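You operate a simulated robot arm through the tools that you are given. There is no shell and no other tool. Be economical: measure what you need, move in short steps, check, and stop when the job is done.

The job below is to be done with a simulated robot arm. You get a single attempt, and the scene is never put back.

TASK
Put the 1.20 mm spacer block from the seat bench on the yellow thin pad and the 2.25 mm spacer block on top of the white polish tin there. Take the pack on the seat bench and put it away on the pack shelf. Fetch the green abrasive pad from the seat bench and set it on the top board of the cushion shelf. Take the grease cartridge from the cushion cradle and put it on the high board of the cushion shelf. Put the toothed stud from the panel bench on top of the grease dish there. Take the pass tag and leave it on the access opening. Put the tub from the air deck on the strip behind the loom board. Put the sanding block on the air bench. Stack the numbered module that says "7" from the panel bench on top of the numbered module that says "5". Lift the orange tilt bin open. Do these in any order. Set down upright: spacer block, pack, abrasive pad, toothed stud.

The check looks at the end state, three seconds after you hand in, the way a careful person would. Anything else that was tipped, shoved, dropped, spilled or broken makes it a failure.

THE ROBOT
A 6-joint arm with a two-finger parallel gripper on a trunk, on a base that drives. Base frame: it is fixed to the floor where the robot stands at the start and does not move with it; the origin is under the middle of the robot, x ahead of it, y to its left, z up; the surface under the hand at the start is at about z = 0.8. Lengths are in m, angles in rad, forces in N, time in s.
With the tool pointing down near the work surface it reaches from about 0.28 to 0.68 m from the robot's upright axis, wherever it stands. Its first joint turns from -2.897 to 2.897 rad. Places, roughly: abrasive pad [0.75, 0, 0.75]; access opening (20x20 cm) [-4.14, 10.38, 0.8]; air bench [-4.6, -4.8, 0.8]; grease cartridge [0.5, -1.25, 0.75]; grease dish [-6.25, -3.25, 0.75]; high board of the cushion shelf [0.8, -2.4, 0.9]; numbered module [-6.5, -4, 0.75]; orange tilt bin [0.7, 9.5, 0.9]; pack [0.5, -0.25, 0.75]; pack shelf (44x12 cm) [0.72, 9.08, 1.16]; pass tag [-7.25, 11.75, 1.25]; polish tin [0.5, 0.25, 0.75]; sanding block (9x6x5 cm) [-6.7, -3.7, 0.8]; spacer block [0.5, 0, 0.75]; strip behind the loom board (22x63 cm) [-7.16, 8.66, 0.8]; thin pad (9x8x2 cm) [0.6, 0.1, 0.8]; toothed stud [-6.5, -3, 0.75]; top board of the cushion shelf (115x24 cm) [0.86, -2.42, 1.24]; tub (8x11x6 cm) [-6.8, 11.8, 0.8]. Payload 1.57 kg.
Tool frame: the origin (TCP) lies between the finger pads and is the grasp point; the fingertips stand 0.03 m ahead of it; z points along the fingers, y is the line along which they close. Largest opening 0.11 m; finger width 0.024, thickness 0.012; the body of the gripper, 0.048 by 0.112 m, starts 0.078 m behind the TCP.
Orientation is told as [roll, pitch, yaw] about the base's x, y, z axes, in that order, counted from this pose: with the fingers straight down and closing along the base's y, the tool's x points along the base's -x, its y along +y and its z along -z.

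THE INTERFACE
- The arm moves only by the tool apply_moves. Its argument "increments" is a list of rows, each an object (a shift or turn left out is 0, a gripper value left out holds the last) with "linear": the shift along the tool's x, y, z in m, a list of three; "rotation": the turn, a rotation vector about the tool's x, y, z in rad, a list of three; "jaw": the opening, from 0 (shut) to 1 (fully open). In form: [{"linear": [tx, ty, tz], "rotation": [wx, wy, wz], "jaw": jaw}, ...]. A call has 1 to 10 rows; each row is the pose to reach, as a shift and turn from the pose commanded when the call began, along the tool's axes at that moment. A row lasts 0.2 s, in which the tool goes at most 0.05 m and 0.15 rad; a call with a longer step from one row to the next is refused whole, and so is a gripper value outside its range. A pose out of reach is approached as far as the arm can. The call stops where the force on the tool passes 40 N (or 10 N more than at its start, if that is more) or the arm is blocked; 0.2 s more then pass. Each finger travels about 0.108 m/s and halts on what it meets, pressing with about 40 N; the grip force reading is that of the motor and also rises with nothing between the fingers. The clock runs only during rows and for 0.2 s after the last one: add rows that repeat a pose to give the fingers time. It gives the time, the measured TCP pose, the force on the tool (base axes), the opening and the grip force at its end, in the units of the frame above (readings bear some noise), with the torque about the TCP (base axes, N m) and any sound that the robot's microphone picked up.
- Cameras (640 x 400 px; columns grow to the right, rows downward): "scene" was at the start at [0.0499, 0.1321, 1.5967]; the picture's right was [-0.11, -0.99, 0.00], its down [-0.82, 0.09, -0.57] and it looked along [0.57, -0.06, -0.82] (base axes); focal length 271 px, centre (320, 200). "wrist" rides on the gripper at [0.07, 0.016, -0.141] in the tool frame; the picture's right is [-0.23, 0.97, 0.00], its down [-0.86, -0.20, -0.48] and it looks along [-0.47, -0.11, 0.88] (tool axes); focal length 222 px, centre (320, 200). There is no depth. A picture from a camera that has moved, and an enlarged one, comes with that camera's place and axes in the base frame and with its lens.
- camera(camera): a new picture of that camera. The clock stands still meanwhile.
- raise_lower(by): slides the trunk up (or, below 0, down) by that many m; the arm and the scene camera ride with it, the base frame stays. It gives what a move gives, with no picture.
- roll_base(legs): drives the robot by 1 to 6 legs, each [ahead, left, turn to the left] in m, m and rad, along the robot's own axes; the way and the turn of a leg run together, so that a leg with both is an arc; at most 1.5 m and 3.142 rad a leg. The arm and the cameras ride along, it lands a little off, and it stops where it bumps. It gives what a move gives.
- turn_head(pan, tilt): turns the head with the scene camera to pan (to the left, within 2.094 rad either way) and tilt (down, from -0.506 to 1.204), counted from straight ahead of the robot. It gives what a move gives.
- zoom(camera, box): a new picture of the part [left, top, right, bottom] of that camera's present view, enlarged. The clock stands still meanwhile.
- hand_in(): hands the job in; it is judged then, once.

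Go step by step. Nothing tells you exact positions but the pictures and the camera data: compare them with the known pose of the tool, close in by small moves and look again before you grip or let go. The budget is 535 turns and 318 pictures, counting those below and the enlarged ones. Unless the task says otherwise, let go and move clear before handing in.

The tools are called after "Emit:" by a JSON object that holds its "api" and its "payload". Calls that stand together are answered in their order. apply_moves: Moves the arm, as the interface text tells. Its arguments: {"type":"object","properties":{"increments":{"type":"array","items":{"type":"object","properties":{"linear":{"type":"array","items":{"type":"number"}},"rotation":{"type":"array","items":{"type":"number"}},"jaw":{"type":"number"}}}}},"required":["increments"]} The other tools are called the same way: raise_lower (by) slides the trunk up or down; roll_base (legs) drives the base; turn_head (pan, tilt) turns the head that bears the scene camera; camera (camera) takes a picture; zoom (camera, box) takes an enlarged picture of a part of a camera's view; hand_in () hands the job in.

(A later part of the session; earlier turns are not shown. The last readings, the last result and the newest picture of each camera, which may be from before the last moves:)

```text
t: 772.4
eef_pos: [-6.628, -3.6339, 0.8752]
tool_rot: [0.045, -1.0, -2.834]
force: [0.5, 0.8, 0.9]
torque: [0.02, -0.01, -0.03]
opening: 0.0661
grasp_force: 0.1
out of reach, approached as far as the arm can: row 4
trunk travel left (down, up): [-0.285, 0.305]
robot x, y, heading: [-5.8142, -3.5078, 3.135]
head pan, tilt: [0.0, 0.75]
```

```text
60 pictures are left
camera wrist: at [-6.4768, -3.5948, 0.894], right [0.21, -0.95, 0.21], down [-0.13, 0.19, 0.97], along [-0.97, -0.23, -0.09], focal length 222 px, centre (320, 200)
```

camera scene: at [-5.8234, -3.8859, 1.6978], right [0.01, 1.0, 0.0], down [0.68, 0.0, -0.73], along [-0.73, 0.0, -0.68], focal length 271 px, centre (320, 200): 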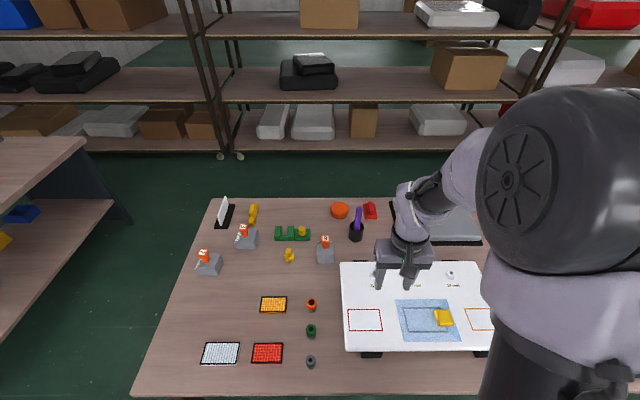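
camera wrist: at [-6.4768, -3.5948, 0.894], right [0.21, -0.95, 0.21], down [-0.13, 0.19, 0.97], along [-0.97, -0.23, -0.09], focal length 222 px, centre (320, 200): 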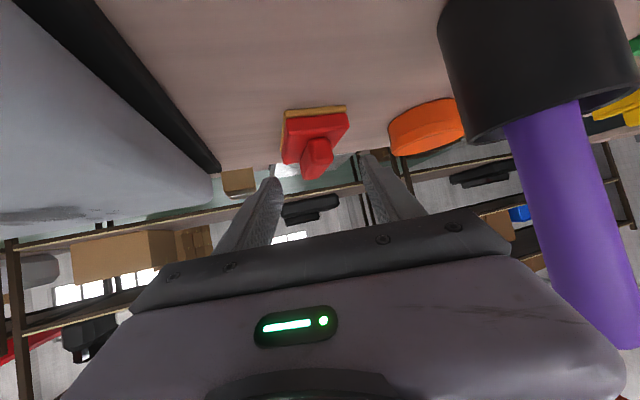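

Emit:
{"api": "apply_moves", "payload": {"increments": [{"linear": [-0.02, 0, -0.01]}, {"linear": [-0.025, 0, -0.016]}]}}

Emit:
{"api": "roll_base", "payload": {"legs": [[0.03, 0, 0]]}}

Emit:
{"api": "roll_base", "payload": {"legs": [[0.025, 0, 0]]}}

Emit:
{"api": "camera", "payload": {"camera": "wrist"}}

```text
t: 773.0
eef_pos: [-6.6294, -3.6318, 0.9065]
tool_rot: [0.048, -0.999, -2.835]
force: [-0.4, 0.6, -0.8]
torque: [0.0, 0.04, 0.01]
opening: 0.066
grasp_force: 0.0
trunk travel left (down, up): [-0.285, 0.305]
robot x, y, heading: [-5.8151, -3.5065, 3.135]
head pan, tilt: [0.0, 0.75]
```

```text
t: 773.9
eef_pos: [-6.6607, -3.6343, 0.9057]
tool_rot: [0.047, -0.998, -2.836]
force: [0.0, 0.3, -0.5]
torque: [-0.02, -0.02, 0.04]
opening: 0.066
grasp_force: 0.1
trunk travel left (down, up): [-0.285, 0.305]
robot x, y, heading: [-5.846, -3.5047, 3.131]
head pan, tilt: [0.0, 0.75]
```

```text
t: 774.7
eef_pos: [-6.6853, -3.6313, 0.9052]
tool_rot: [0.048, -0.997, -2.837]
force: [-0.2, 0.3, 0.2]
torque: [0.01, 0.02, 0.01]
opening: 0.0661
grasp_force: 0.0
trunk travel left (down, up): [-0.285, 0.305]
robot x, y, heading: [-5.8716, -3.5066, 3.135]
head pan, tilt: [0.0, 0.75]
```

```text
59 pictures are left
camera wrist: at [-6.5335, -3.5939, 0.9231], right [0.21, -0.95, 0.22], down [-0.13, 0.19, 0.97], along [-0.97, -0.23, -0.09], focal length 222 px, centre (320, 200)
```

wrist: 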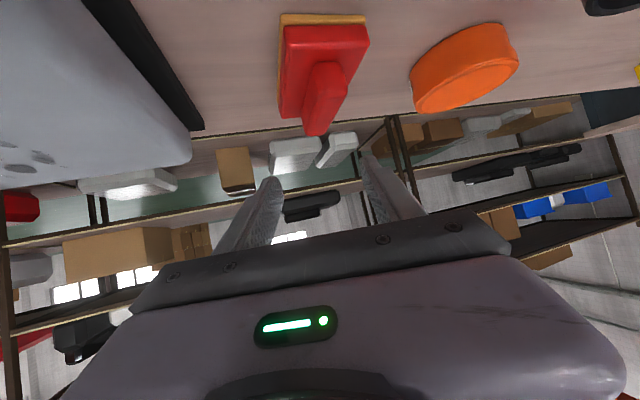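

Emit:
{"api": "apply_moves", "payload": {"increments": [{"linear": [0.02, 0.0125, 0.0]}, {"linear": [0.04, 0.0125, 0.01]}, {"linear": [0.05, 0.0125, 0.024]}]}}

Emit:
{"api": "camera", "payload": {"camera": "wrist"}}

```text
t: 775.5
eef_pos: [-6.6723, -3.6424, 0.8505]
tool_rot: [0.046, -0.998, -2.835]
force: [0.0, 0.0, 0.7]
torque: [0.0, 0.01, -0.01]
opening: 0.0658
grasp_force: 0.0
trunk travel left (down, up): [-0.285, 0.305]
robot x, y, heading: [-5.8716, -3.502, 3.137]
head pan, tilt: [0.0, 0.75]
```

```text
58 pictures are left
camera wrist: at [-6.5203, -3.6042, 0.8694], right [0.21, -0.95, 0.21], down [-0.13, 0.19, 0.97], along [-0.97, -0.23, -0.09], focal length 222 px, centre (320, 200)
```

wrist: 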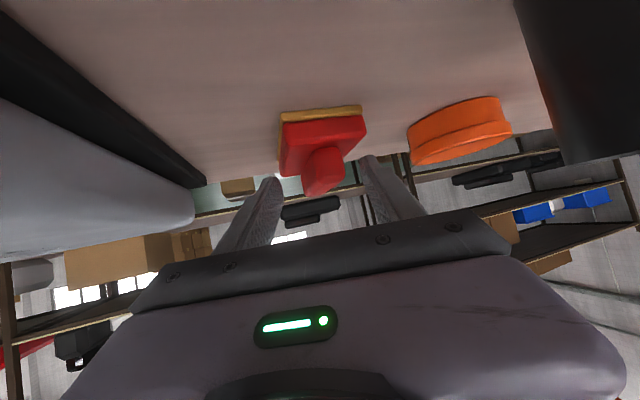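

Emit:
{"api": "apply_moves", "payload": {"increments": [{"linear": [0.005, -0.001, 0.008]}, {"linear": [0.006, -0.001, 0.014]}]}}

Emit:
{"api": "apply_moves", "payload": {"increments": [{"jaw": 0}, {"jaw": 0}, {"jaw": 0}, {"jaw": 0}]}}

Emit:
{"api": "camera", "payload": {"camera": "wrist"}}

```text
t: 776.1
eef_pos: [-6.6734, -3.6408, 0.8486]
tool_rot: [0.054, -1.0, -2.838]
force: [-0.6, -0.4, 0.3]
torque: [-0.02, -0.01, 0.01]
opening: 0.0661
grasp_force: 0.0
out of reach, approached as far as the arm can: row 1, 2
trunk travel left (down, up): [-0.285, 0.305]
robot x, y, heading: [-5.8695, -3.5068, 3.138]
head pan, tilt: [0.0, 0.75]
```

```text
t: 777.1
eef_pos: [-6.6726, -3.6425, 0.8498]
tool_rot: [0.051, -0.999, -2.836]
force: [-1.1, 0.2, 5.4]
torque: [0.16, 0.14, 0.0]
opening: 0.0212
grasp_force: 34.8
trunk travel left (down, up): [-0.285, 0.305]
robot x, y, heading: [-5.8681, -3.5061, 3.134]
head pan, tilt: [0.0, 0.75]
```

```text
57 pictures are left
camera wrist: at [-6.5218, -3.6022, 0.867], right [0.22, -0.95, 0.22], down [-0.13, 0.19, 0.97], along [-0.97, -0.24, -0.08], focal length 222 px, centre (320, 200)
```

wrist: 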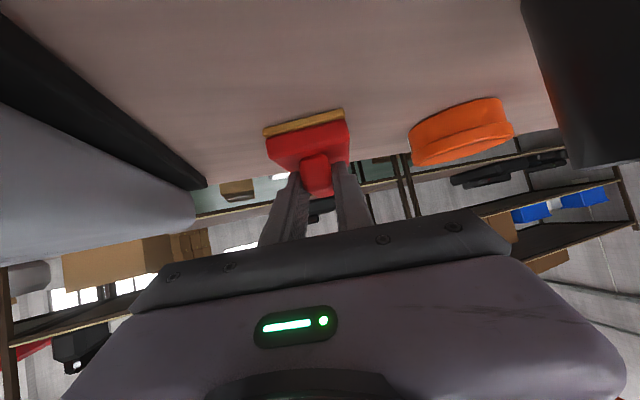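

Gripped. Lift carefully.

Emit:
{"api": "apply_moves", "payload": {"increments": [{"linear": [-0.017, 0, -0.011]}, {"linear": [-0.042, 0, -0.027]}, {"linear": [-0.075, 0, -0.048]}, {"linear": [-0.1, 0, -0.065]}]}}

Emit:
{"api": "camera", "payload": {"camera": "wrist"}}

```text
t: 778.1
eef_pos: [-6.6744, -3.6374, 0.967]
tool_rot: [0.045, -0.998, -2.835]
force: [0.5, 0.4, -1.0]
torque: [-0.02, -0.02, 0.01]
opening: 0.0215
grasp_force: 34.6
trunk travel left (down, up): [-0.285, 0.305]
robot x, y, heading: [-5.8692, -3.5045, 3.136]
head pan, tilt: [0.0, 0.75]
```

```text
56 pictures are left
camera wrist: at [-6.522, -3.5998, 0.9853], right [0.21, -0.95, 0.22], down [-0.13, 0.19, 0.97], along [-0.97, -0.23, -0.09], focal length 222 px, centre (320, 200)
```

wrist: 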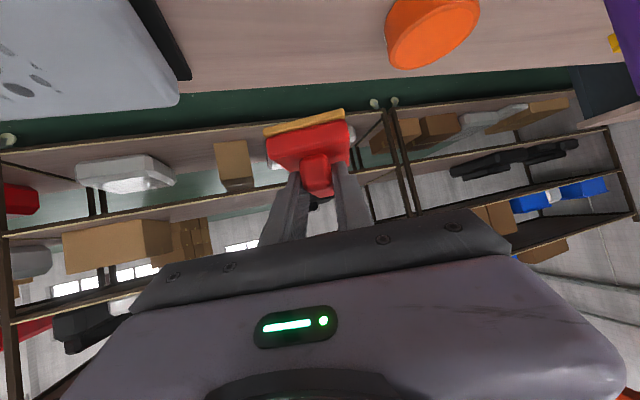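

Held. Raise the trunk a bit, back away, and turn to face the air bench.

Emit:
{"api": "raise_lower", "payload": {"by": 0.12}}

Emit:
{"api": "roll_base", "payload": {"legs": [[-0.75, 0, 0], [-0.4, 0, 0], [0, 0, 1.575]]}}

Emit:
{"api": "turn_head", "payload": {"pan": 0.15, "tilt": 0.55}}

Emit:
{"api": "camera", "payload": {"camera": "scene"}}

```text
t: 779.6
eef_pos: [-6.6748, -3.6389, 1.0862]
tool_rot: [0.046, -0.998, -2.837]
force: [0.6, 0.7, -1.2]
torque: [-0.01, -0.02, -0.01]
opening: 0.0213
grasp_force: 34.6
trunk travel left (down, up): [-0.405, 0.185]
robot x, y, heading: [-5.8718, -3.5038, 3.134]
head pan, tilt: [0.0, 0.75]
```

```text
t: 789.6
eef_pos: [-4.5571, -4.307, 1.0865]
tool_rot: [0.045, -1.0, -1.227]
force: [0.2, 0.3, -1.1]
torque: [0.0, 0.02, -0.01]
opening: 0.0214
grasp_force: 34.3
trunk travel left (down, up): [-0.405, 0.185]
robot x, y, heading: [-4.7203, -3.5098, -1.536]
head pan, tilt: [0.0, 0.75]
```

```text
t: 790.4
eef_pos: [-4.5569, -4.3071, 1.0871]
tool_rot: [0.046, -0.997, -1.227]
force: [0.2, -1.1, -0.9]
torque: [0.04, 0.02, 0.01]
opening: 0.0213
grasp_force: 34.5
trunk travel left (down, up): [-0.405, 0.185]
robot x, y, heading: [-4.7208, -3.5075, -1.54]
head pan, tilt: [0.15, 0.55]
```

```text
55 pictures are left
camera scene: at [-4.5668, -3.5723, 1.8351], right [-0.98, -0.18, 0.0], down [-0.09, 0.51, -0.85], along [0.15, -0.84, -0.52], focal length 271 px, centre (320, 200)
```

scene: 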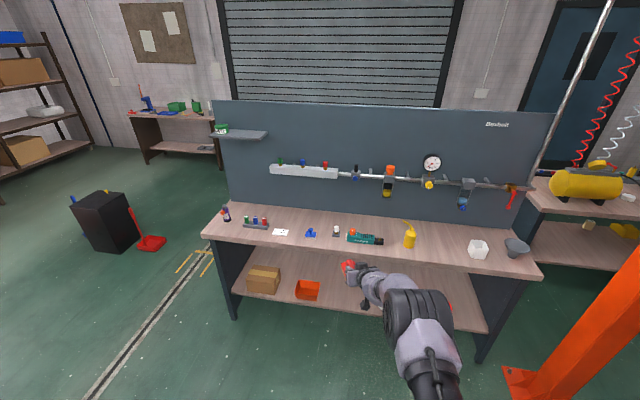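

The air bench has a clear spot between the yellow bottle and the white cube near (-5.04, -4.80). I'll drive so the hand is above it.

Emit:
{"api": "roll_base", "payload": {"legs": [[0, -0.46, -0.03], [0.46, 0, 0]]}}

Emit:
{"api": "camera", "payload": {"camera": "scene"}}

Emit:
{"api": "camera", "payload": {"camera": "wrist"}}

```text
t: 795.5
eef_pos: [-5.0394, -4.781, 1.0863]
tool_rot: [0.045, -0.998, -1.258]
force: [0.4, -0.7, -1.0]
torque: [0.03, 0.01, -0.01]
opening: 0.021
grasp_force: 34.4
trunk travel left (down, up): [-0.405, 0.185]
robot x, y, heading: [-5.1769, -3.9752, -1.574]
head pan, tilt: [0.15, 0.55]
```

```text
54 pictures are left
camera scene: at [-5.0262, -4.0467, 1.8351], right [-0.99, -0.15, 0.0], down [-0.08, 0.52, -0.85], along [0.13, -0.84, -0.52], focal length 271 px, centre (320, 200)
```

scene: 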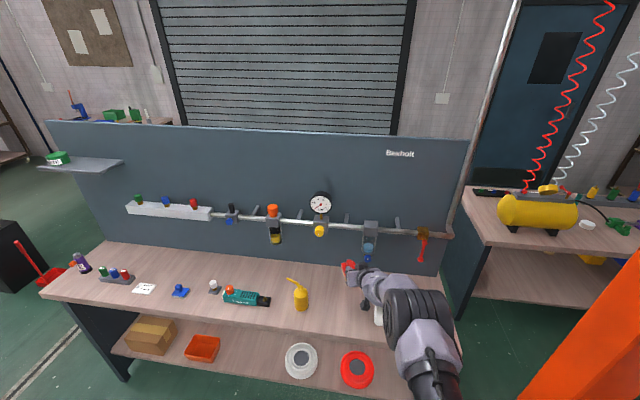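

```text
53 pictures are left
camera wrist: at [-5.0796, -4.6274, 1.1048], right [0.95, 0.22, 0.22], down [-0.19, -0.13, 0.97], along [0.24, -0.97, -0.09], focal length 222 px, centre (320, 200)
```

wrist: 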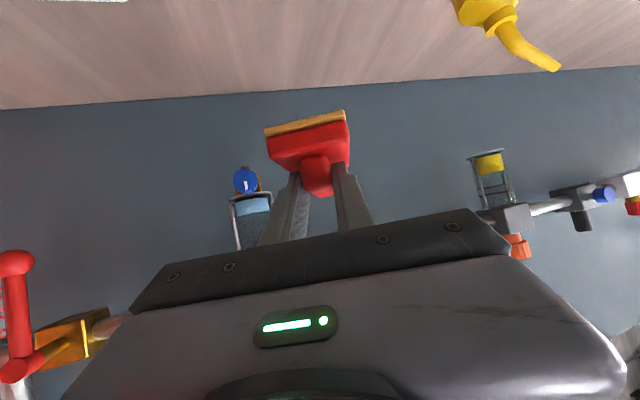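

Emit:
{"api": "raise_lower", "payload": {"by": -0.2}}

Emit:
{"api": "camera", "payload": {"camera": "wrist"}}

```text
t: 797.6
eef_pos: [-5.0385, -4.783, 0.8982]
tool_rot: [0.048, -1.019, -1.259]
force: [0.3, -3.6, 13.2]
torque: [-0.07, 0.4, 0.13]
opening: 0.0214
grasp_force: 34.3
trunk travel left (down, up): [-0.205, 0.385]
robot x, y, heading: [-5.174, -3.9756, -1.567]
head pan, tilt: [0.15, 0.55]
stopped: the force on the tool passed its limit at 43 N (the readings are from after the stop); the commanded pose is now the measured one
```

```text
52 pictures are left
camera wrist: at [-5.0785, -4.6309, 0.913], right [0.95, 0.22, 0.22], down [-0.2, -0.11, 0.97], along [0.24, -0.97, -0.07], focal length 222 px, centre (320, 200)
```

wrist: 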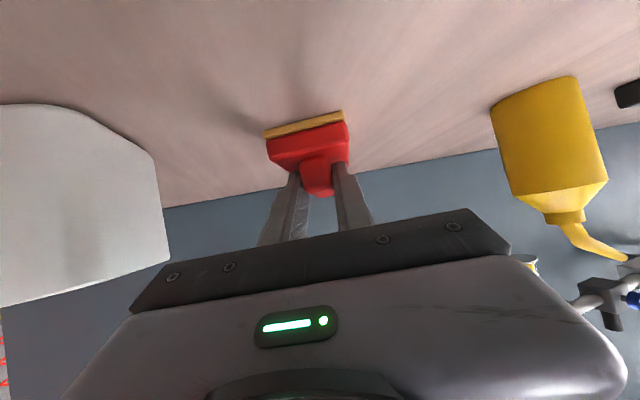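

Emit:
{"api": "zoom", "payload": {"camera": "scene", "box": [310, 200, 450, 320]}}

```text
3.33 times, centred on (380, 260) of scene
camera zoom: at [-5.0265, -4.0443, 1.6355], right [-0.99, -0.15, 0.0], down [-0.08, 0.52, -0.85], along [0.13, -0.84, -0.52], focal length 903 px, centre (120, 0)
```

zoom: 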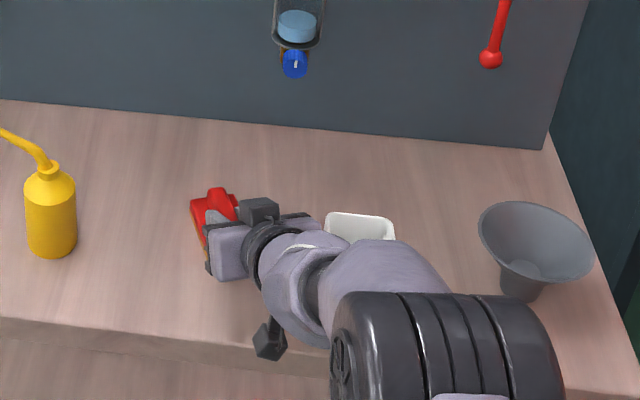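

The bench top here is a bit higher (~0.85), so the block is resting on it. Release and retreat along the finger axis.

Emit:
{"api": "apply_moves", "payload": {"increments": [{"linear": [-0.001, 0, -0.001]}, {"linear": [-0.001, 0, -0.001], "jaw": 0.35}, {"linear": [-0.001, 0, -0.001], "jaw": 0.45}, {"linear": [-0.001, 0, -0.001], "jaw": 0.45}]}}

Emit:
{"api": "camera", "payload": {"camera": "wrist"}}

```text
t: 798.6
eef_pos: [-5.0389, -4.7821, 0.8979]
tool_rot: [0.046, -1.015, -1.258]
force: [5.4, 0.1, 14.3]
torque: [-0.4, 0.07, 0.18]
opening: 0.0445
grasp_force: 0.0
trunk travel left (down, up): [-0.205, 0.385]
robot x, y, heading: [-5.1772, -3.9775, -1.571]
head pan, tilt: [0.15, 0.55]
```

```text
50 pictures are left
camera wrist: at [-5.0782, -4.6289, 0.9134], right [0.95, 0.22, 0.22], down [-0.19, -0.12, 0.97], along [0.24, -0.97, -0.07], focal length 222 px, centre (320, 200)
```

wrist: 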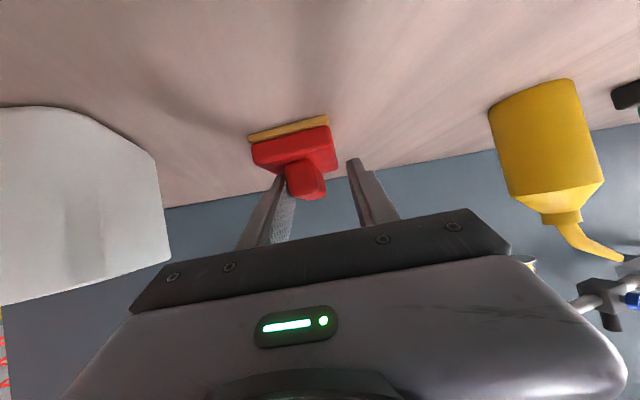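

Emit:
{"api": "raise_lower", "payload": {"by": 0.03}}

Emit:
{"api": "camera", "payload": {"camera": "wrist"}}

```text
t: 799.4
eef_pos: [-5.0399, -4.7834, 0.9259]
tool_rot: [0.049, -1.013, -1.259]
force: [0.6, -0.4, -0.3]
torque: [-0.02, 0.0, -0.01]
opening: 0.0499
grasp_force: 0.0
trunk travel left (down, up): [-0.235, 0.355]
robot x, y, heading: [-5.1807, -3.976, -1.57]
head pan, tilt: [0.15, 0.55]
```

```text
49 pictures are left
camera wrist: at [-5.079, -4.6297, 0.9415], right [0.95, 0.22, 0.22], down [-0.19, -0.12, 0.97], along [0.24, -0.97, -0.07], focal length 222 px, centre (320, 200)
```

wrist: 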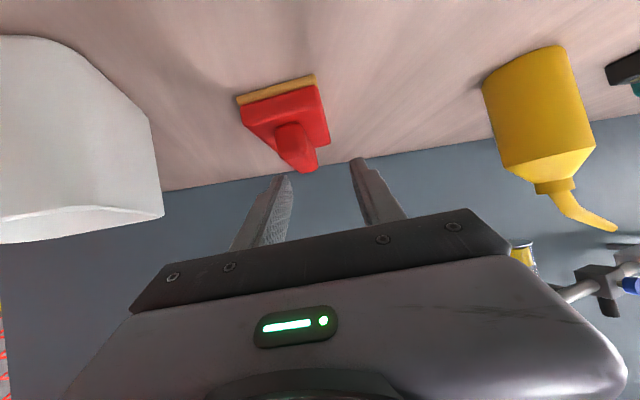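

The block sits flat. Raise and back off, then verify.

Emit:
{"api": "raise_lower", "payload": {"by": 0.15}}

Emit:
{"api": "roll_base", "payload": {"legs": [[-0.45, 0, 0]]}}

Emit:
{"api": "zoom", "payload": {"camera": "scene", "box": [260, 160, 480, 320]}}

```text
t: 801.1
eef_pos: [-5.039, -4.7831, 1.0761]
tool_rot: [0.047, -1.013, -1.259]
force: [0.6, -0.2, -0.3]
torque: [-0.02, 0.01, -0.02]
opening: 0.0496
grasp_force: 0.0
trunk travel left (down, up): [-0.385, 0.205]
robot x, y, heading: [-5.1789, -3.9761, -1.568]
head pan, tilt: [0.15, 0.55]
```

```text
t: 803.8
eef_pos: [-5.0389, -4.3311, 1.0776]
tool_rot: [0.047, -1.014, -1.259]
force: [-0.3, 0.4, 0.0]
torque: [0.01, 0.01, 0.0]
opening: 0.0493
grasp_force: 0.0
trunk travel left (down, up): [-0.385, 0.205]
robot x, y, heading: [-5.1783, -3.5264, -1.569]
head pan, tilt: [0.15, 0.55]
```

```text
2.50 times, centred on (370, 240) of scene
camera zoom: at [-5.0266, -3.5939, 1.8155], right [-0.99, -0.15, 0.0], down [-0.08, 0.52, -0.85], along [0.13, -0.84, -0.52], focal length 678 px, centre (195, 100)
```

zoom: 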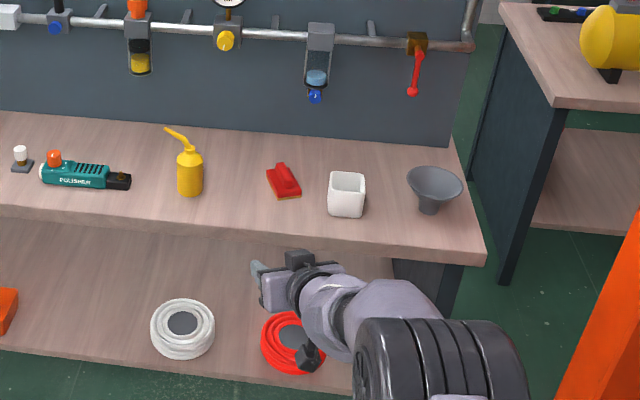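

The sanding block is upright on the air bench. Last: the toothed stud. I'll tuck the arm first, then go look at the lamp and stud from the north-east.

Emit:
{"api": "apply_moves", "payload": {"increments": [{"linear": [0.0236, 0, -0.0368], "rotation": [0, 0.1, 0]}, {"linear": [0.047, 0, -0.0735], "rotation": [0, 0.22, 0]}, {"linear": [0.071, 0, -0.11], "rotation": [0, 0.35, 0]}, {"linear": [0.0945, 0, -0.147], "rotation": [0, 0.48, 0]}, {"linear": [0.118, 0, -0.184], "rotation": [0, 0.61, 0]}, {"linear": [0.142, 0, -0.22], "rotation": [0, 0.74, 0]}, {"linear": [0.165, 0, -0.257], "rotation": [0, 0.87, 0]}, {"linear": [0.189, 0, -0.294], "rotation": [0, 1.0, 0]}]}}

Emit:
{"api": "roll_base", "payload": {"legs": [[0, 0, -1.57], [0, -0.75, 0]]}}

Emit:
{"api": "turn_head", "payload": {"pan": 0.2, "tilt": 0.55}}

Emit:
{"api": "camera", "payload": {"camera": "scene"}}

```text
t: 805.6
eef_pos: [-5.1611, -4.0034, 1.0713]
tool_rot: [0.024, -0.013, -1.221]
force: [-0.6, 0.2, 0.3]
torque: [0.0, -0.03, -0.02]
opening: 0.0496
grasp_force: 0.0
trunk travel left (down, up): [-0.385, 0.205]
robot x, y, heading: [-5.1774, -3.5262, -1.571]
head pan, tilt: [0.15, 0.55]
```

```text
t: 813.5
eef_pos: [-5.6669, -2.793, 1.0711]
tool_rot: [0.026, -0.014, -2.777]
force: [-0.3, -0.4, 0.1]
torque: [0.0, 0.05, 0.01]
opening: 0.0493
grasp_force: 0.1
trunk travel left (down, up): [-0.385, 0.205]
robot x, y, heading: [-5.1906, -2.7714, -3.126]
head pan, tilt: [0.15, 0.55]
```

```text
t: 814.2
eef_pos: [-5.6668, -2.7934, 1.0707]
tool_rot: [0.024, -0.012, -2.776]
force: [0.7, -0.4, -0.4]
torque: [0.02, -0.04, 0.02]
opening: 0.0493
grasp_force: 0.1
trunk travel left (down, up): [-0.385, 0.205]
robot x, y, heading: [-5.1917, -2.768, -3.128]
head pan, tilt: [0.201, 0.55]
```

```text
47 pictures are left
camera scene: at [-5.2569, -2.928, 1.8154], right [-0.21, 0.98, 0.0], down [0.51, 0.11, -0.85], along [-0.83, -0.18, -0.52], focal length 271 px, centre (320, 200)
```

scene: 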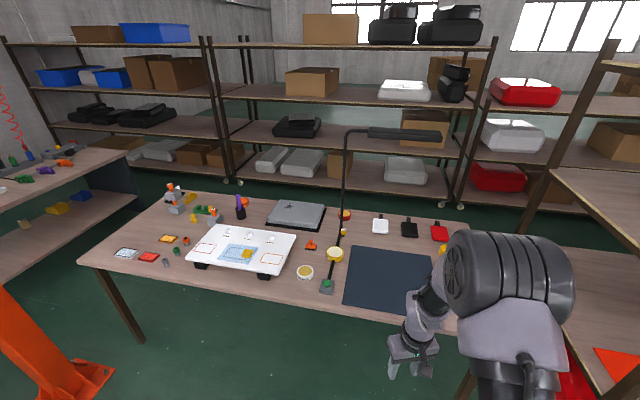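

The lamp stem leans from its base at (-6.10, -3.08) back to (-6.62, -3.08, 1.38). I'll take the stud from the north-east, under it, with a pitched tool.

Emit:
{"api": "roll_base", "payload": {"legs": [[0.6, 0.0, -0.01]]}}

Emit:
{"api": "apply_moves", "payload": {"increments": [{"linear": [-0.01, 0, 0], "rotation": [0, -0.12, 0]}, {"linear": [-0.02, 0, 0.0], "rotation": [0, -0.24, 0]}, {"linear": [-0.03, 0, 0.0], "rotation": [0, -0.36, 0]}, {"linear": [-0.04, 0, 0.0], "rotation": [0, -0.48, 0]}, {"linear": [-0.05, 0, 0.0], "rotation": [0, -0.6, 0]}, {"linear": [-0.06, 0, 0.0], "rotation": [0, -0.72, 0]}]}}

Emit:
{"api": "camera", "payload": {"camera": "wrist"}}

```text
t: 817.6
eef_pos: [-6.2698, -2.7913, 1.0712]
tool_rot: [0.025, -0.014, -2.789]
force: [-0.1, -0.8, 0.2]
torque: [-0.01, 0.0, 0.0]
opening: 0.0493
grasp_force: 0.1
trunk travel left (down, up): [-0.385, 0.205]
robot x, y, heading: [-5.7916, -2.7727, -3.143]
head pan, tilt: [0.201, 0.55]
```

```text
t: 819.0
eef_pos: [-6.3603, -2.8047, 1.0937]
tool_rot: [0.067, -0.712, -2.827]
force: [-0.1, -0.4, -0.9]
torque: [0.0, -0.04, -0.01]
opening: 0.0496
grasp_force: 0.1
out of reach, approached as far as the arm can: row 3, 4, 5, 6
trunk travel left (down, up): [-0.385, 0.205]
robot x, y, heading: [-5.7898, -2.7745, -3.137]
head pan, tilt: [0.201, 0.55]
```

```text
46 pictures are left
camera wrist: at [-6.2211, -2.7652, 1.156], right [0.18, -0.96, 0.2], down [-0.4, 0.11, 0.91], along [-0.9, -0.24, -0.36], focal length 222 px, centre (320, 200)
```

wrist: 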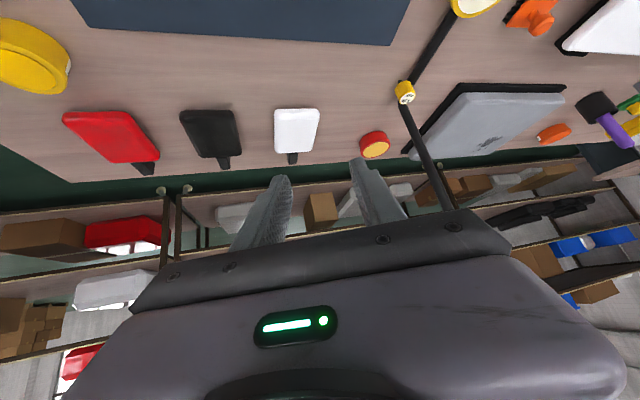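

Emit:
{"api": "zoom", "payload": {"camera": "wrist", "box": [340, 0, 560, 180]}}

Emit:
{"api": "zoom", "payload": {"camera": "scene", "box": [150, 200, 330, 330]}}

```text
2.22 times, centred on (450, 90) of wrist
camera zoom: at [-6.2211, -2.7652, 1.156], right [0.18, -0.96, 0.2], down [-0.4, 0.11, 0.91], along [-0.9, -0.24, -0.36], focal length 494 px, centre (31, 444)
```

zoom: 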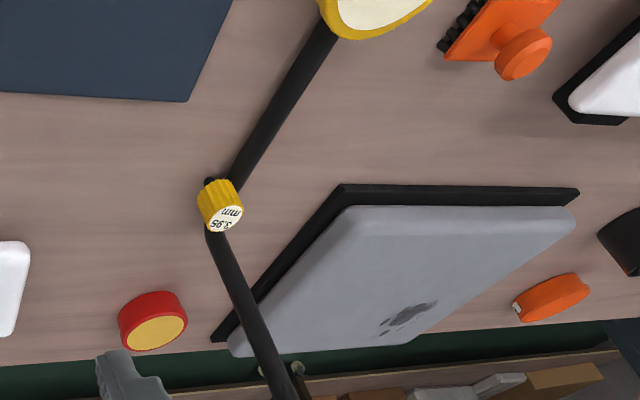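

```text
3.08 times, centred on (240, 265) of scene
camera zoom: at [-5.8617, -2.9319, 1.8154], right [-0.2, 0.98, 0.0], down [0.51, 0.11, -0.85], along [-0.84, -0.17, -0.52], focal length 834 px, centre (566, 0)
```

zoom: 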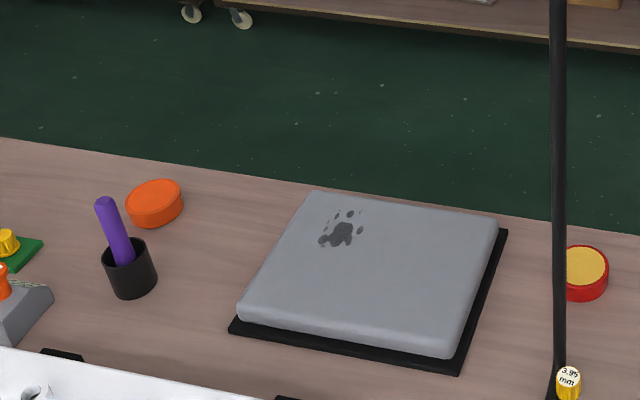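

The free-standing yellow ribbed piece marked "3.95 mm" at (-6.503, -3.060), about 5 cm tall, is the toothed stud; the lamp pole is just behind it, so I'll approach along the stud–pole line with fingers to either side.

Emit:
{"api": "roll_base", "payload": {"legs": [[0.07, 0, 0]]}}

Emit:
{"api": "apply_moves", "payload": {"increments": [{"linear": [0.02, 0, -0.02], "rotation": [-0.035, 0.07, -0.04], "jaw": 0.5}, {"linear": [0.03, 0, -0.03], "rotation": [-0.07, 0.14, -0.08]}]}}

Emit:
{"api": "camera", "payload": {"camera": "wrist"}}

```text
t: 820.0
eef_pos: [-6.4308, -2.8048, 1.0933]
tool_rot: [0.068, -0.711, -2.826]
force: [-0.7, 0.3, 0.1]
torque: [0.01, 0.01, 0.03]
opening: 0.0497
grasp_force: 0.0
trunk travel left (down, up): [-0.385, 0.205]
robot x, y, heading: [-5.8594, -2.7725, -3.143]
head pan, tilt: [0.201, 0.55]
```

```text
t: 820.6
eef_pos: [-6.3902, -2.7899, 1.0971]
tool_rot: [0.07, -0.577, -2.714]
force: [0.3, -1.3, -0.8]
torque: [0.01, 0.02, -0.01]
opening: 0.0551
grasp_force: 0.1
trunk travel left (down, up): [-0.385, 0.205]
robot x, y, heading: [-5.8637, -2.7744, -3.139]
head pan, tilt: [0.201, 0.55]
```

```text
43 pictures are left
camera wrist: at [-6.2654, -2.739, 1.1782], right [0.26, -0.95, 0.18], down [-0.52, 0.02, 0.85], along [-0.81, -0.32, -0.49], focal length 222 px, centre (320, 200)
```

wrist: 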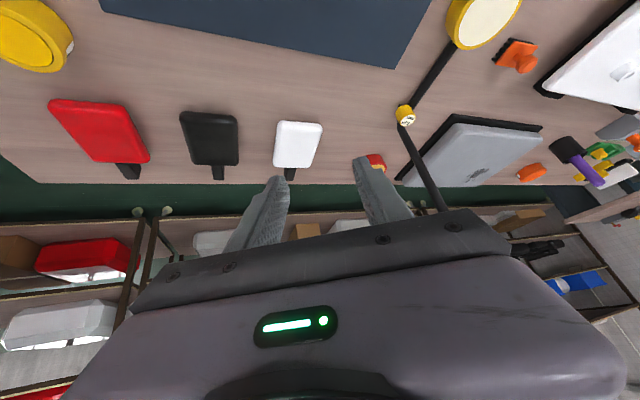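

Emit:
{"api": "apply_moves", "payload": {"increments": [{"rotation": [0.07, 0, 0]}, {"linear": [-0.01, 0.049, 0.0], "rotation": [0.07, 0, 0]}, {"linear": [-0.02, 0.097, 0.0], "rotation": [0.07, 0, 0]}, {"linear": [-0.03, 0.145, 0.0], "rotation": [0.07, 0, 0]}, {"linear": [-0.0353, 0.19, 0.015], "rotation": [0.07, 0, 0]}, {"linear": [-0.0353, 0.195, 0.06], "rotation": [0.07, 0, 0]}, {"linear": [-0.0353, 0.195, 0.105], "rotation": [0.07, 0, 0]}, {"linear": [-0.0353, 0.195, 0.15], "rotation": [0.07, 0, 0]}, {"linear": [-0.0353, 0.195, 0.19], "rotation": [0.07, 0, 0]}]}}

Emit:
{"api": "camera", "payload": {"camera": "wrist"}}

```text
t: 822.6
eef_pos: [-6.4381, -3.0274, 0.9712]
tool_rot: [0.045, -0.559, -2.724]
force: [-0.3, 0.1, -0.7]
torque: [0.0, 0.04, 0.01]
opening: 0.0551
grasp_force: 0.1
out of reach, approached as far as the arm can: row 3, 4, 5, 6, 7, 8, 9
trunk travel left (down, up): [-0.385, 0.205]
robot x, y, heading: [-5.8609, -2.7727, -3.138]
head pan, tilt: [0.201, 0.55]
```

```text
42 pictures are left
camera wrist: at [-6.313, -2.9808, 1.0552], right [0.24, -0.96, 0.16], down [-0.52, 0.01, 0.85], along [-0.82, -0.29, -0.5], focal length 222 px, centre (320, 200)
```

wrist: 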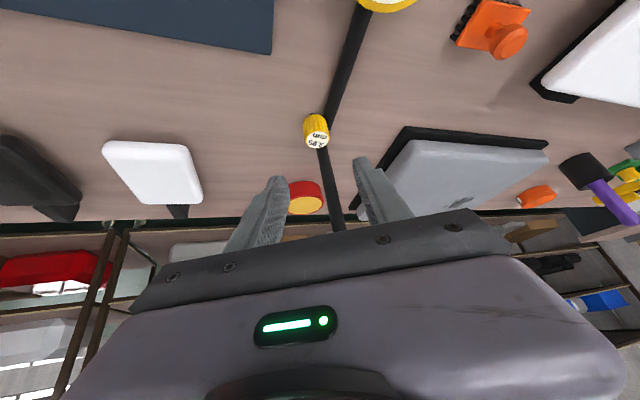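

Emit:
{"api": "apply_moves", "payload": {"increments": [{"linear": [0.005, -0.005, 0.04]}, {"linear": [0.0094, -0.0068, 0.08]}, {"linear": [0.0094, -0.0068, 0.115]}, {"linear": [0.0094, -0.0068, 0.135]}]}}

Emit:
{"api": "camera", "payload": {"camera": "wrist"}}

```text
t: 823.6
eef_pos: [-6.5024, -3.0491, 0.8528]
tool_rot: [-0.002, -0.574, -2.714]
force: [-0.3, -0.3, -0.4]
torque: [-0.01, 0.0, -0.01]
opening: 0.0553
grasp_force: 0.0
out of reach, approached as far as the arm can: row 1, 2, 3
trunk travel left (down, up): [-0.385, 0.205]
robot x, y, heading: [-5.8629, -2.775, -3.139]
head pan, tilt: [0.201, 0.55]
```

```text
41 pictures are left
camera wrist: at [-6.3729, -3.0071, 0.9332], right [0.23, -0.97, 0.12], down [-0.5, -0.01, 0.87], along [-0.84, -0.26, -0.48], focal length 222 px, centre (320, 200)
```

wrist: 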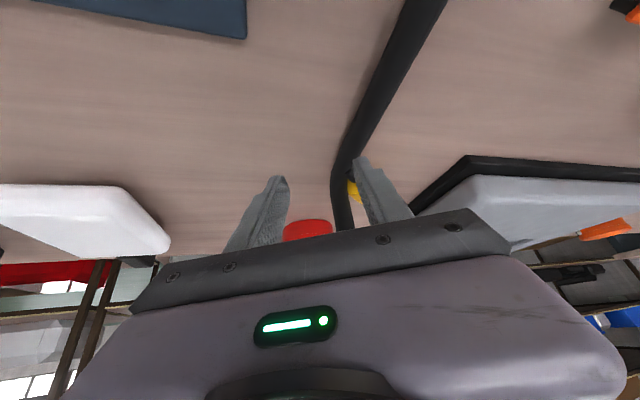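

The gooseneck is nearer than I thought. I'll back off and re-examine.

Emit:
{"api": "apply_moves", "payload": {"increments": [{"linear": [0, 0, -0.03]}, {"linear": [0, 0, -0.06]}, {"linear": [0, 0, -0.09]}, {"linear": [-0.03, 0, -0.12]}, {"linear": [-0.06, 0, -0.14]}]}}

Emit:
{"api": "zoom", "payload": {"camera": "wrist", "box": [200, 0, 480, 210]}}

Emit:
{"api": "zoom", "payload": {"camera": "scene", "box": [230, 230, 400, 390]}}

```text
t: 824.8
eef_pos: [-6.4742, -3.0168, 1.0042]
tool_rot: [0.009, -0.586, -2.702]
force: [-0.6, 0.2, 0.3]
torque: [0.02, 0.04, 0.0]
opening: 0.0551
grasp_force: 0.0
out of reach, approached as far as the arm can: row 1, 2, 3, 4, 5
trunk travel left (down, up): [-0.385, 0.205]
robot x, y, heading: [-5.864, -2.7727, -3.132]
head pan, tilt: [0.201, 0.55]
```

```text
1.90 times, centred on (340, 105) of wrist
camera zoom: at [-6.3433, -2.9729, 1.0819], right [0.25, -0.96, 0.13], down [-0.49, -0.01, 0.87], along [-0.83, -0.28, -0.47], focal length 423 px, centre (282, 381)
```

zoom: 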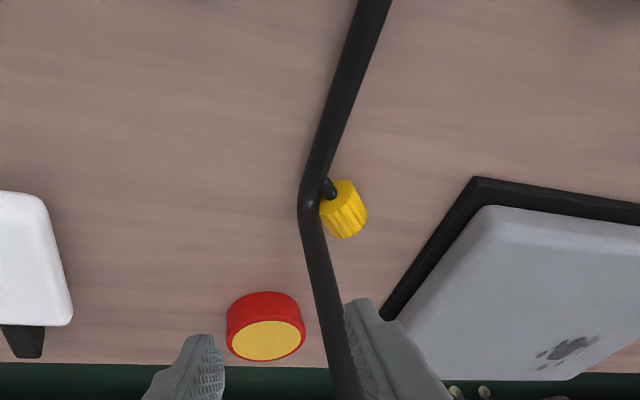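

```text
2.50 times, centred on (315, 310) of scene
camera zoom: at [-5.9308, -2.9324, 1.8154], right [-0.2, 0.98, 0.0], down [0.51, 0.11, -0.85], along [-0.84, -0.17, -0.52], focal length 678 px, centre (332, -75)
```

zoom: 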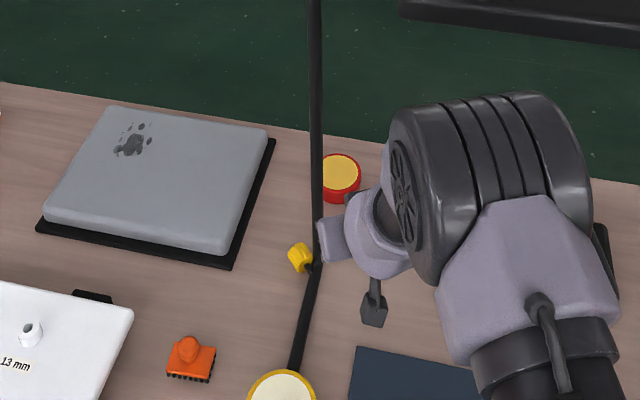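

The stud is a yellow ribbed head on a black stem, and I've knocked it over; it now lies at about (-6.543, -3.11) beside the lamp pole. It can be recovered: I'll go around to the south side, nudge it clear of the pole, then pick it up and set it upright. First back out.

Emit:
{"api": "roll_base", "payload": {"legs": [[-0.5, 0, 0], [0, 0.68, 0]]}}

Emit:
{"api": "apply_moves", "payload": {"increments": [{"linear": [0.0, -0.03, 0], "rotation": [0.06, 0, 0.1], "jaw": 0}, {"linear": [0.0, -0.06, 0], "rotation": [0.12, 0, 0.2]}, {"linear": [0.0, -0.09, 0.0], "rotation": [0.18, 0, 0.3]}, {"linear": [0.0, -0.12, 0.0], "rotation": [0.24, 0, 0.4]}, {"linear": [0.0, -0.14, 0.0], "rotation": [0.3, 0, 0.5]}]}}

```text
t: 831.1
eef_pos: [-5.9684, -3.7008, 1.0015]
tool_rot: [0.007, -0.584, -2.694]
force: [-0.1, -0.1, 0.0]
torque: [0.01, 0.0, 0.0]
opening: 0.0548
grasp_force: 0.1
trunk travel left (down, up): [-0.385, 0.205]
robot x, y, heading: [-5.3565, -3.4529, -3.13]
head pan, tilt: [0.201, 0.55]
```

```text
t: 832.3
eef_pos: [-5.9814, -3.5048, 0.9905]
tool_rot: [0.092, -0.601, -3.139]
force: [-0.7, 0.0, -0.3]
torque: [0.02, 0.01, -0.02]
opening: 0.0002
grasp_force: 21.2
out of reach, approached as far as the arm can: row 1, 2, 3, 4, 5
trunk travel left (down, up): [-0.385, 0.205]
robot x, y, heading: [-5.3576, -3.4508, -3.128]
head pan, tilt: [0.201, 0.55]
```

Emit:
{"api": "apply_moves", "payload": {"increments": [{"linear": [0.02, 0, -0.02], "rotation": [-0.02, 0.12, 0]}, {"linear": [0.03, 0, -0.04], "rotation": [-0.04, 0.24, 0]}, {"linear": [0.04, 0, -0.06], "rotation": [-0.06, 0.36, 0]}, {"linear": [0.05, 0, -0.08], "rotation": [-0.08, 0.48, 0]}, {"linear": [0.06, 0, -0.1], "rotation": [-0.09, 0.6, 0]}]}}

Emit:
{"api": "roll_base", "payload": {"legs": [[0.4, -0.05, 0]]}}

Emit:
{"api": "camera", "payload": {"camera": "wrist"}}

```text
t: 833.5
eef_pos: [-5.8764, -3.4933, 1.0382]
tool_rot: [0.161, -0.003, -3.059]
force: [-0.4, 0.2, 0.0]
torque: [0.01, -0.01, 0.05]
opening: 0.0
grasp_force: 21.5
out of reach, approached as far as the arm can: row 2, 3
trunk travel left (down, up): [-0.385, 0.205]
robot x, y, heading: [-5.3603, -3.4496, -3.132]
head pan, tilt: [0.201, 0.55]
```

```text
t: 836.0
eef_pos: [-6.2735, -3.446, 1.0381]
tool_rot: [0.163, -0.006, -3.061]
force: [0.2, -0.4, -0.6]
torque: [0.01, -0.01, 0.02]
opening: 0.0
grasp_force: 21.1
trunk travel left (down, up): [-0.385, 0.205]
robot x, y, heading: [-5.7578, -3.4076, -3.132]
head pan, tilt: [0.201, 0.55]
```

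```text
38 pictures are left
camera wrist: at [-6.2048, -3.434, 1.1787], right [-0.15, -0.98, 0.16], down [-0.87, 0.2, 0.44], along [-0.47, -0.07, -0.88], focal length 222 px, centre (320, 200)
```

wrist: 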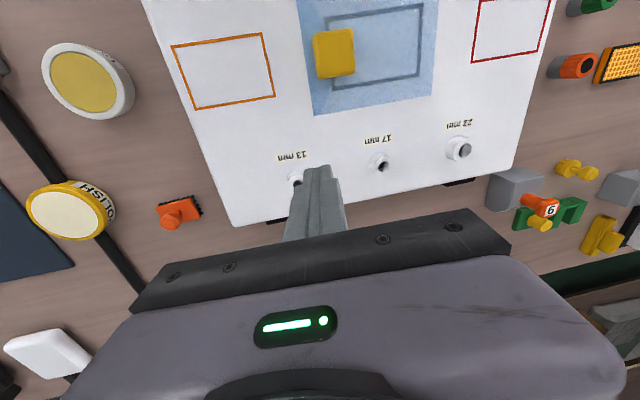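

Emit:
{"api": "zoom", "payload": {"camera": "wrist", "box": [120, 150, 260, 260]}}

Emit:
{"api": "apply_moves", "payload": {"increments": [{"rotation": [0.08, 0, 0]}, {"rotation": [0.16, 0, 0]}]}}

```text
3.64 times, centred on (190, 205) of wrist
camera zoom: at [-6.2048, -3.434, 1.1787], right [-0.15, -0.98, 0.16], down [-0.87, 0.2, 0.44], along [-0.47, -0.07, -0.88], focal length 808 px, centre (793, 182)
```

zoom: 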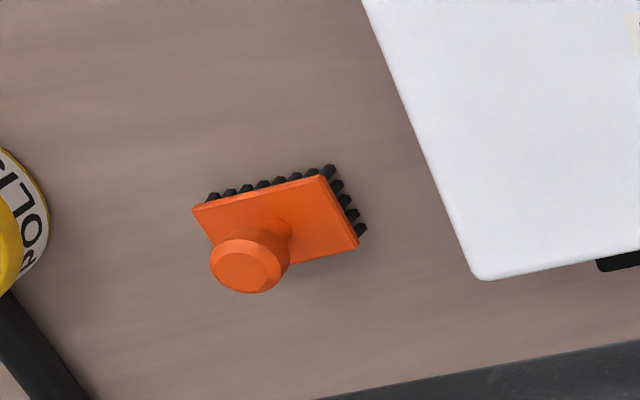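

```text
t: 836.6
eef_pos: [-6.2728, -3.447, 1.0369]
tool_rot: [0.001, -0.004, -3.061]
force: [-0.2, -0.7, 0.1]
torque: [0.0, 0.03, 0.0]
opening: 0.0
grasp_force: 21.2
trunk travel left (down, up): [-0.385, 0.205]
robot x, y, heading: [-5.7557, -3.4062, -3.136]
head pan, tilt: [0.201, 0.55]
```

The orange piece is a brush; the toppled yellow piece is the stud. I'll turn toward it from the south-east and get a view.

Emit:
{"api": "apply_moves", "payload": {"increments": [{"linear": [-0.02, -0.043, 0], "rotation": [0, 0, 0.08]}, {"linear": [-0.04, -0.086, 0], "rotation": [0, 0, 0.16]}, {"linear": [-0.06, -0.129, 0], "rotation": [0, 0, 0.24]}, {"linear": [-0.08, -0.172, 0], "rotation": [0, 0, 0.32]}, {"linear": [-0.1, -0.2, 0], "rotation": [0, 0, 0.4]}]}}

Emit:
{"api": "apply_moves", "payload": {"increments": [{"linear": [-0.01, 0, 0], "rotation": [0, -0.12, 0]}, {"linear": [-0.02, 0, 0], "rotation": [0, -0.24, 0]}, {"linear": [-0.03, 0, 0], "rotation": [0, -0.36, 0]}, {"linear": [-0.04, 0, 0], "rotation": [0, -0.48, 0]}, {"linear": [-0.05, 0, 0], "rotation": [0, -0.6, 0]}]}}

Emit:
{"api": "camera", "payload": {"camera": "wrist"}}

```text
t: 837.8
eef_pos: [-6.3905, -3.2541, 1.0392]
tool_rot: [0.004, -0.004, 2.823]
force: [0.4, 1.1, 0.1]
torque: [-0.03, 0.01, -0.03]
opening: 0.0
grasp_force: 21.6
trunk travel left (down, up): [-0.385, 0.205]
robot x, y, heading: [-5.7557, -3.4055, -3.134]
head pan, tilt: [0.201, 0.55]
```

```text
t: 839.0
eef_pos: [-6.4309, -3.236, 1.0378]
tool_rot: [-0.017, -0.538, 2.822]
force: [-0.4, 0.2, -0.5]
torque: [0.0, 0.0, 0.0]
opening: 0.0
grasp_force: 21.3
out of reach, approached as far as the arm can: row 5
trunk travel left (down, up): [-0.385, 0.205]
robot x, y, heading: [-5.754, -3.4088, -3.128]
head pan, tilt: [0.201, 0.55]
```

```text
36 pictures are left
camera wrist: at [-6.312, -3.2954, 1.1234], right [-0.5, -0.86, 0.1], down [-0.4, 0.33, 0.85], along [-0.77, 0.39, -0.51], focal length 222 px, centre (320, 200)
```

wrist: 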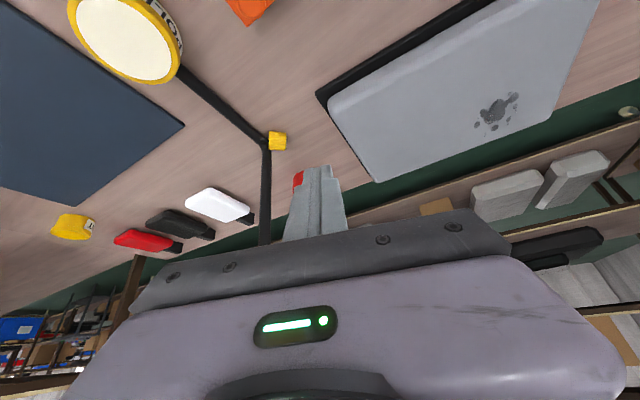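

Emit:
{"api": "zoom", "payload": {"camera": "wrist", "box": [220, 90, 340, 190]}}

```text
4.00 times, centred on (280, 140) of wrist
camera zoom: at [-6.312, -3.2954, 1.1234], right [-0.5, -0.86, 0.1], down [-0.4, 0.33, 0.85], along [-0.77, 0.39, -0.51], focal length 888 px, centre (480, 440)
```

zoom: 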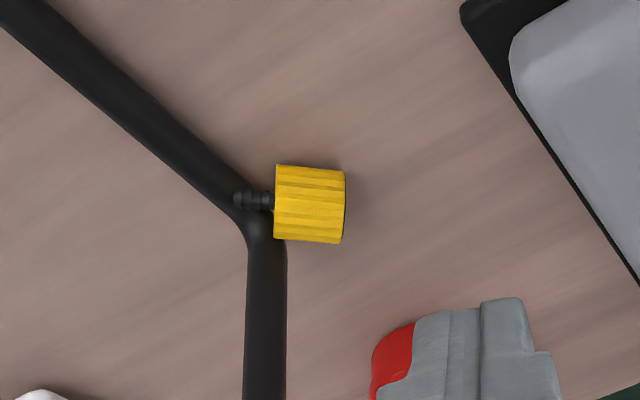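

The stud is indeed lying with its stem against the pole bend. I'll roll it away: press lightly on its head with closed fingers and stroke east-southeast, which rolls it without turning.

Emit:
{"api": "roll_base", "payload": {"legs": [[0.1, 0, 0]]}}

Emit:
{"api": "apply_moves", "payload": {"increments": [{"linear": [0.01, -0.04, 0.02]}, {"linear": [0.02, -0.08, 0.04]}, {"linear": [0.035, -0.1187, 0.06]}, {"linear": [0.045, -0.1187, 0.1]}, {"linear": [0.05, -0.1187, 0.135]}]}}

Emit:
{"api": "camera", "payload": {"camera": "wrist"}}

```text
t: 840.1
eef_pos: [-6.5318, -3.2377, 1.0374]
tool_rot: [-0.019, -0.535, 2.818]
force: [-1.2, 0.5, 0.5]
torque: [0.02, 0.0, -0.01]
opening: 0.0
grasp_force: 21.3
trunk travel left (down, up): [-0.385, 0.205]
robot x, y, heading: [-5.8536, -3.4064, -3.13]
head pan, tilt: [0.201, 0.55]
```

```text
t: 841.3
eef_pos: [-6.517, -3.1132, 0.8989]
tool_rot: [-0.018, -0.54, 2.818]
force: [0.1, -0.5, -0.1]
torque: [-0.01, 0.03, 0.01]
opening: 0.0
grasp_force: 21.0
trunk travel left (down, up): [-0.385, 0.205]
robot x, y, heading: [-5.8548, -3.4107, -3.131]
head pan, tilt: [0.201, 0.55]
```

```text
34 pictures are left
camera wrist: at [-6.3973, -3.1733, 0.9836], right [-0.5, -0.86, 0.1], down [-0.4, 0.34, 0.85], along [-0.77, 0.39, -0.51], focal length 222 px, centre (320, 200)
```

wrist: 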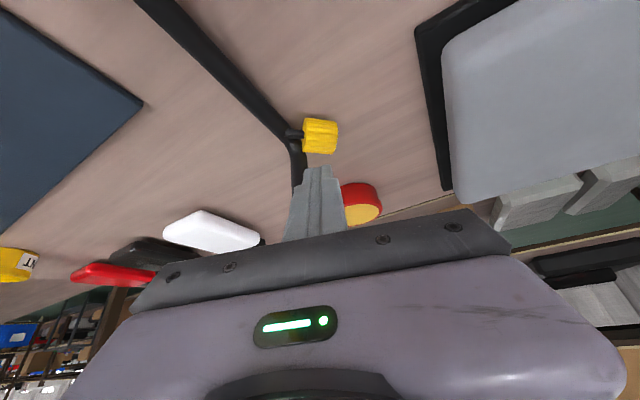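

Emit:
{"api": "apply_moves", "payload": {"increments": [{"linear": [0.007, 0, 0.016]}, {"linear": [0.0115, 0, 0.027]}, {"linear": [0.0135, 0, 0.0315]}, {"linear": [0.0145, 0, 0.0335]}]}}

```text
t: 842.3
eef_pos: [-6.5202, -3.1132, 0.8628]
tool_rot: [-0.019, -0.537, 2.821]
force: [-0.3, 0.3, -0.3]
torque: [0.0, -0.02, 0.0]
opening: 0.0
grasp_force: 21.7
trunk travel left (down, up): [-0.385, 0.205]
robot x, y, heading: [-5.8571, -3.4059, -3.132]
head pan, tilt: [0.201, 0.55]
```

Emit:
{"api": "apply_moves", "payload": {"increments": [{"linear": [0.001, 0, 0.0017]}, {"linear": [0.002, 0, 0.0034]}, {"linear": [0.003, 0, 0.005]}]}}

```text
t: 843.1
eef_pos: [-6.52, -3.1136, 0.8579]
tool_rot: [-0.02, -0.541, 2.822]
force: [1.3, -0.7, 11.4]
torque: [0.14, 0.0, -0.02]
opening: 0.0003
grasp_force: 21.1
trunk travel left (down, up): [-0.385, 0.205]
robot x, y, heading: [-5.8548, -3.4058, -3.135]
head pan, tilt: [0.201, 0.55]
```

Light contact (11 N). Stroke east-southeast.

Emit:
{"api": "apply_moves", "payload": {"increments": [{"linear": [0.0125, 0.0031, -0.0075]}, {"linear": [0.025, 0.0062, -0.015]}, {"linear": [0.0375, 0.0093, -0.0225]}, {"linear": [0.05, 0.0124, -0.03]}, {"linear": [0.0625, 0.0155, -0.0375]}, {"linear": [0.075, 0.0186, -0.045]}, {"linear": [0.065, 0.0186, -0.062]}, {"linear": [0.055, 0.0186, -0.08]}]}}

Emit:
{"api": "camera", "payload": {"camera": "wrist"}}

```text
t: 844.9
eef_pos: [-6.4605, -3.1607, 0.8969]
tool_rot: [-0.012, -0.532, 2.812]
force: [0.4, -0.9, 0.3]
torque: [-0.01, 0.01, 0.0]
opening: 0.0004
grasp_force: 21.6
out of reach, approached as far as the arm can: row 3, 4, 5, 6, 7, 8
trunk travel left (down, up): [-0.385, 0.205]
robot x, y, heading: [-5.8589, -3.4068, -3.128]
head pan, tilt: [0.201, 0.55]
```

```text
33 pictures are left
camera wrist: at [-6.3428, -3.2205, 0.9839], right [-0.51, -0.86, 0.1], down [-0.41, 0.34, 0.85], along [-0.76, 0.39, -0.52], focal length 222 px, centre (320, 200)
```

wrist: 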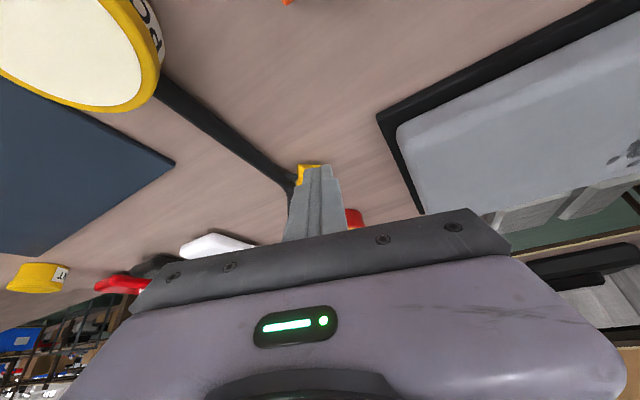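

It rolled about 2 cm. Repeat the stroke.

Emit:
{"api": "apply_moves", "payload": {"increments": [{"linear": [-0.0349, -0.0281, 0.02]}, {"linear": [-0.0349, -0.0281, 0.0348]}, {"linear": [-0.0208, -0.0281, 0.0584]}, {"linear": [-0.0083, -0.025, 0.0509]}, {"linear": [0.0042, -0.0219, 0.0434]}, {"linear": [0.0167, -0.0188, 0.0359]}, {"linear": [0.0292, -0.0157, 0.0284]}, {"linear": [0.0417, -0.0126, 0.0209]}, {"linear": [0.0542, -0.0095, 0.0134]}, {"linear": [0.04, -0.0095, -0.02]}]}}

Emit:
{"api": "camera", "payload": {"camera": "wrist"}}

```text
t: 847.1
eef_pos: [-6.4526, -3.1694, 0.8948]
tool_rot: [0.0, -0.518, 2.802]
force: [-0.1, 0.1, -0.1]
torque: [0.0, 0.0, 0.0]
opening: 0.0001
grasp_force: 21.2
out of reach, approached as far as the arm can: row 1, 2, 4, 5, 6, 8, 9, 10
trunk travel left (down, up): [-0.385, 0.205]
robot x, y, heading: [-5.8557, -3.4057, -3.133]
head pan, tilt: [0.201, 0.55]
```

```text
32 pictures are left
camera wrist: at [-6.3348, -3.2275, 0.982], right [-0.51, -0.85, 0.11], down [-0.41, 0.36, 0.84], along [-0.76, 0.38, -0.53], focal length 222 px, centre (320, 200)
```

wrist: 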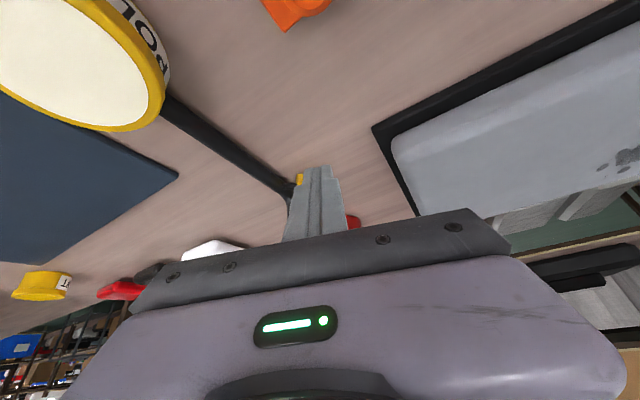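

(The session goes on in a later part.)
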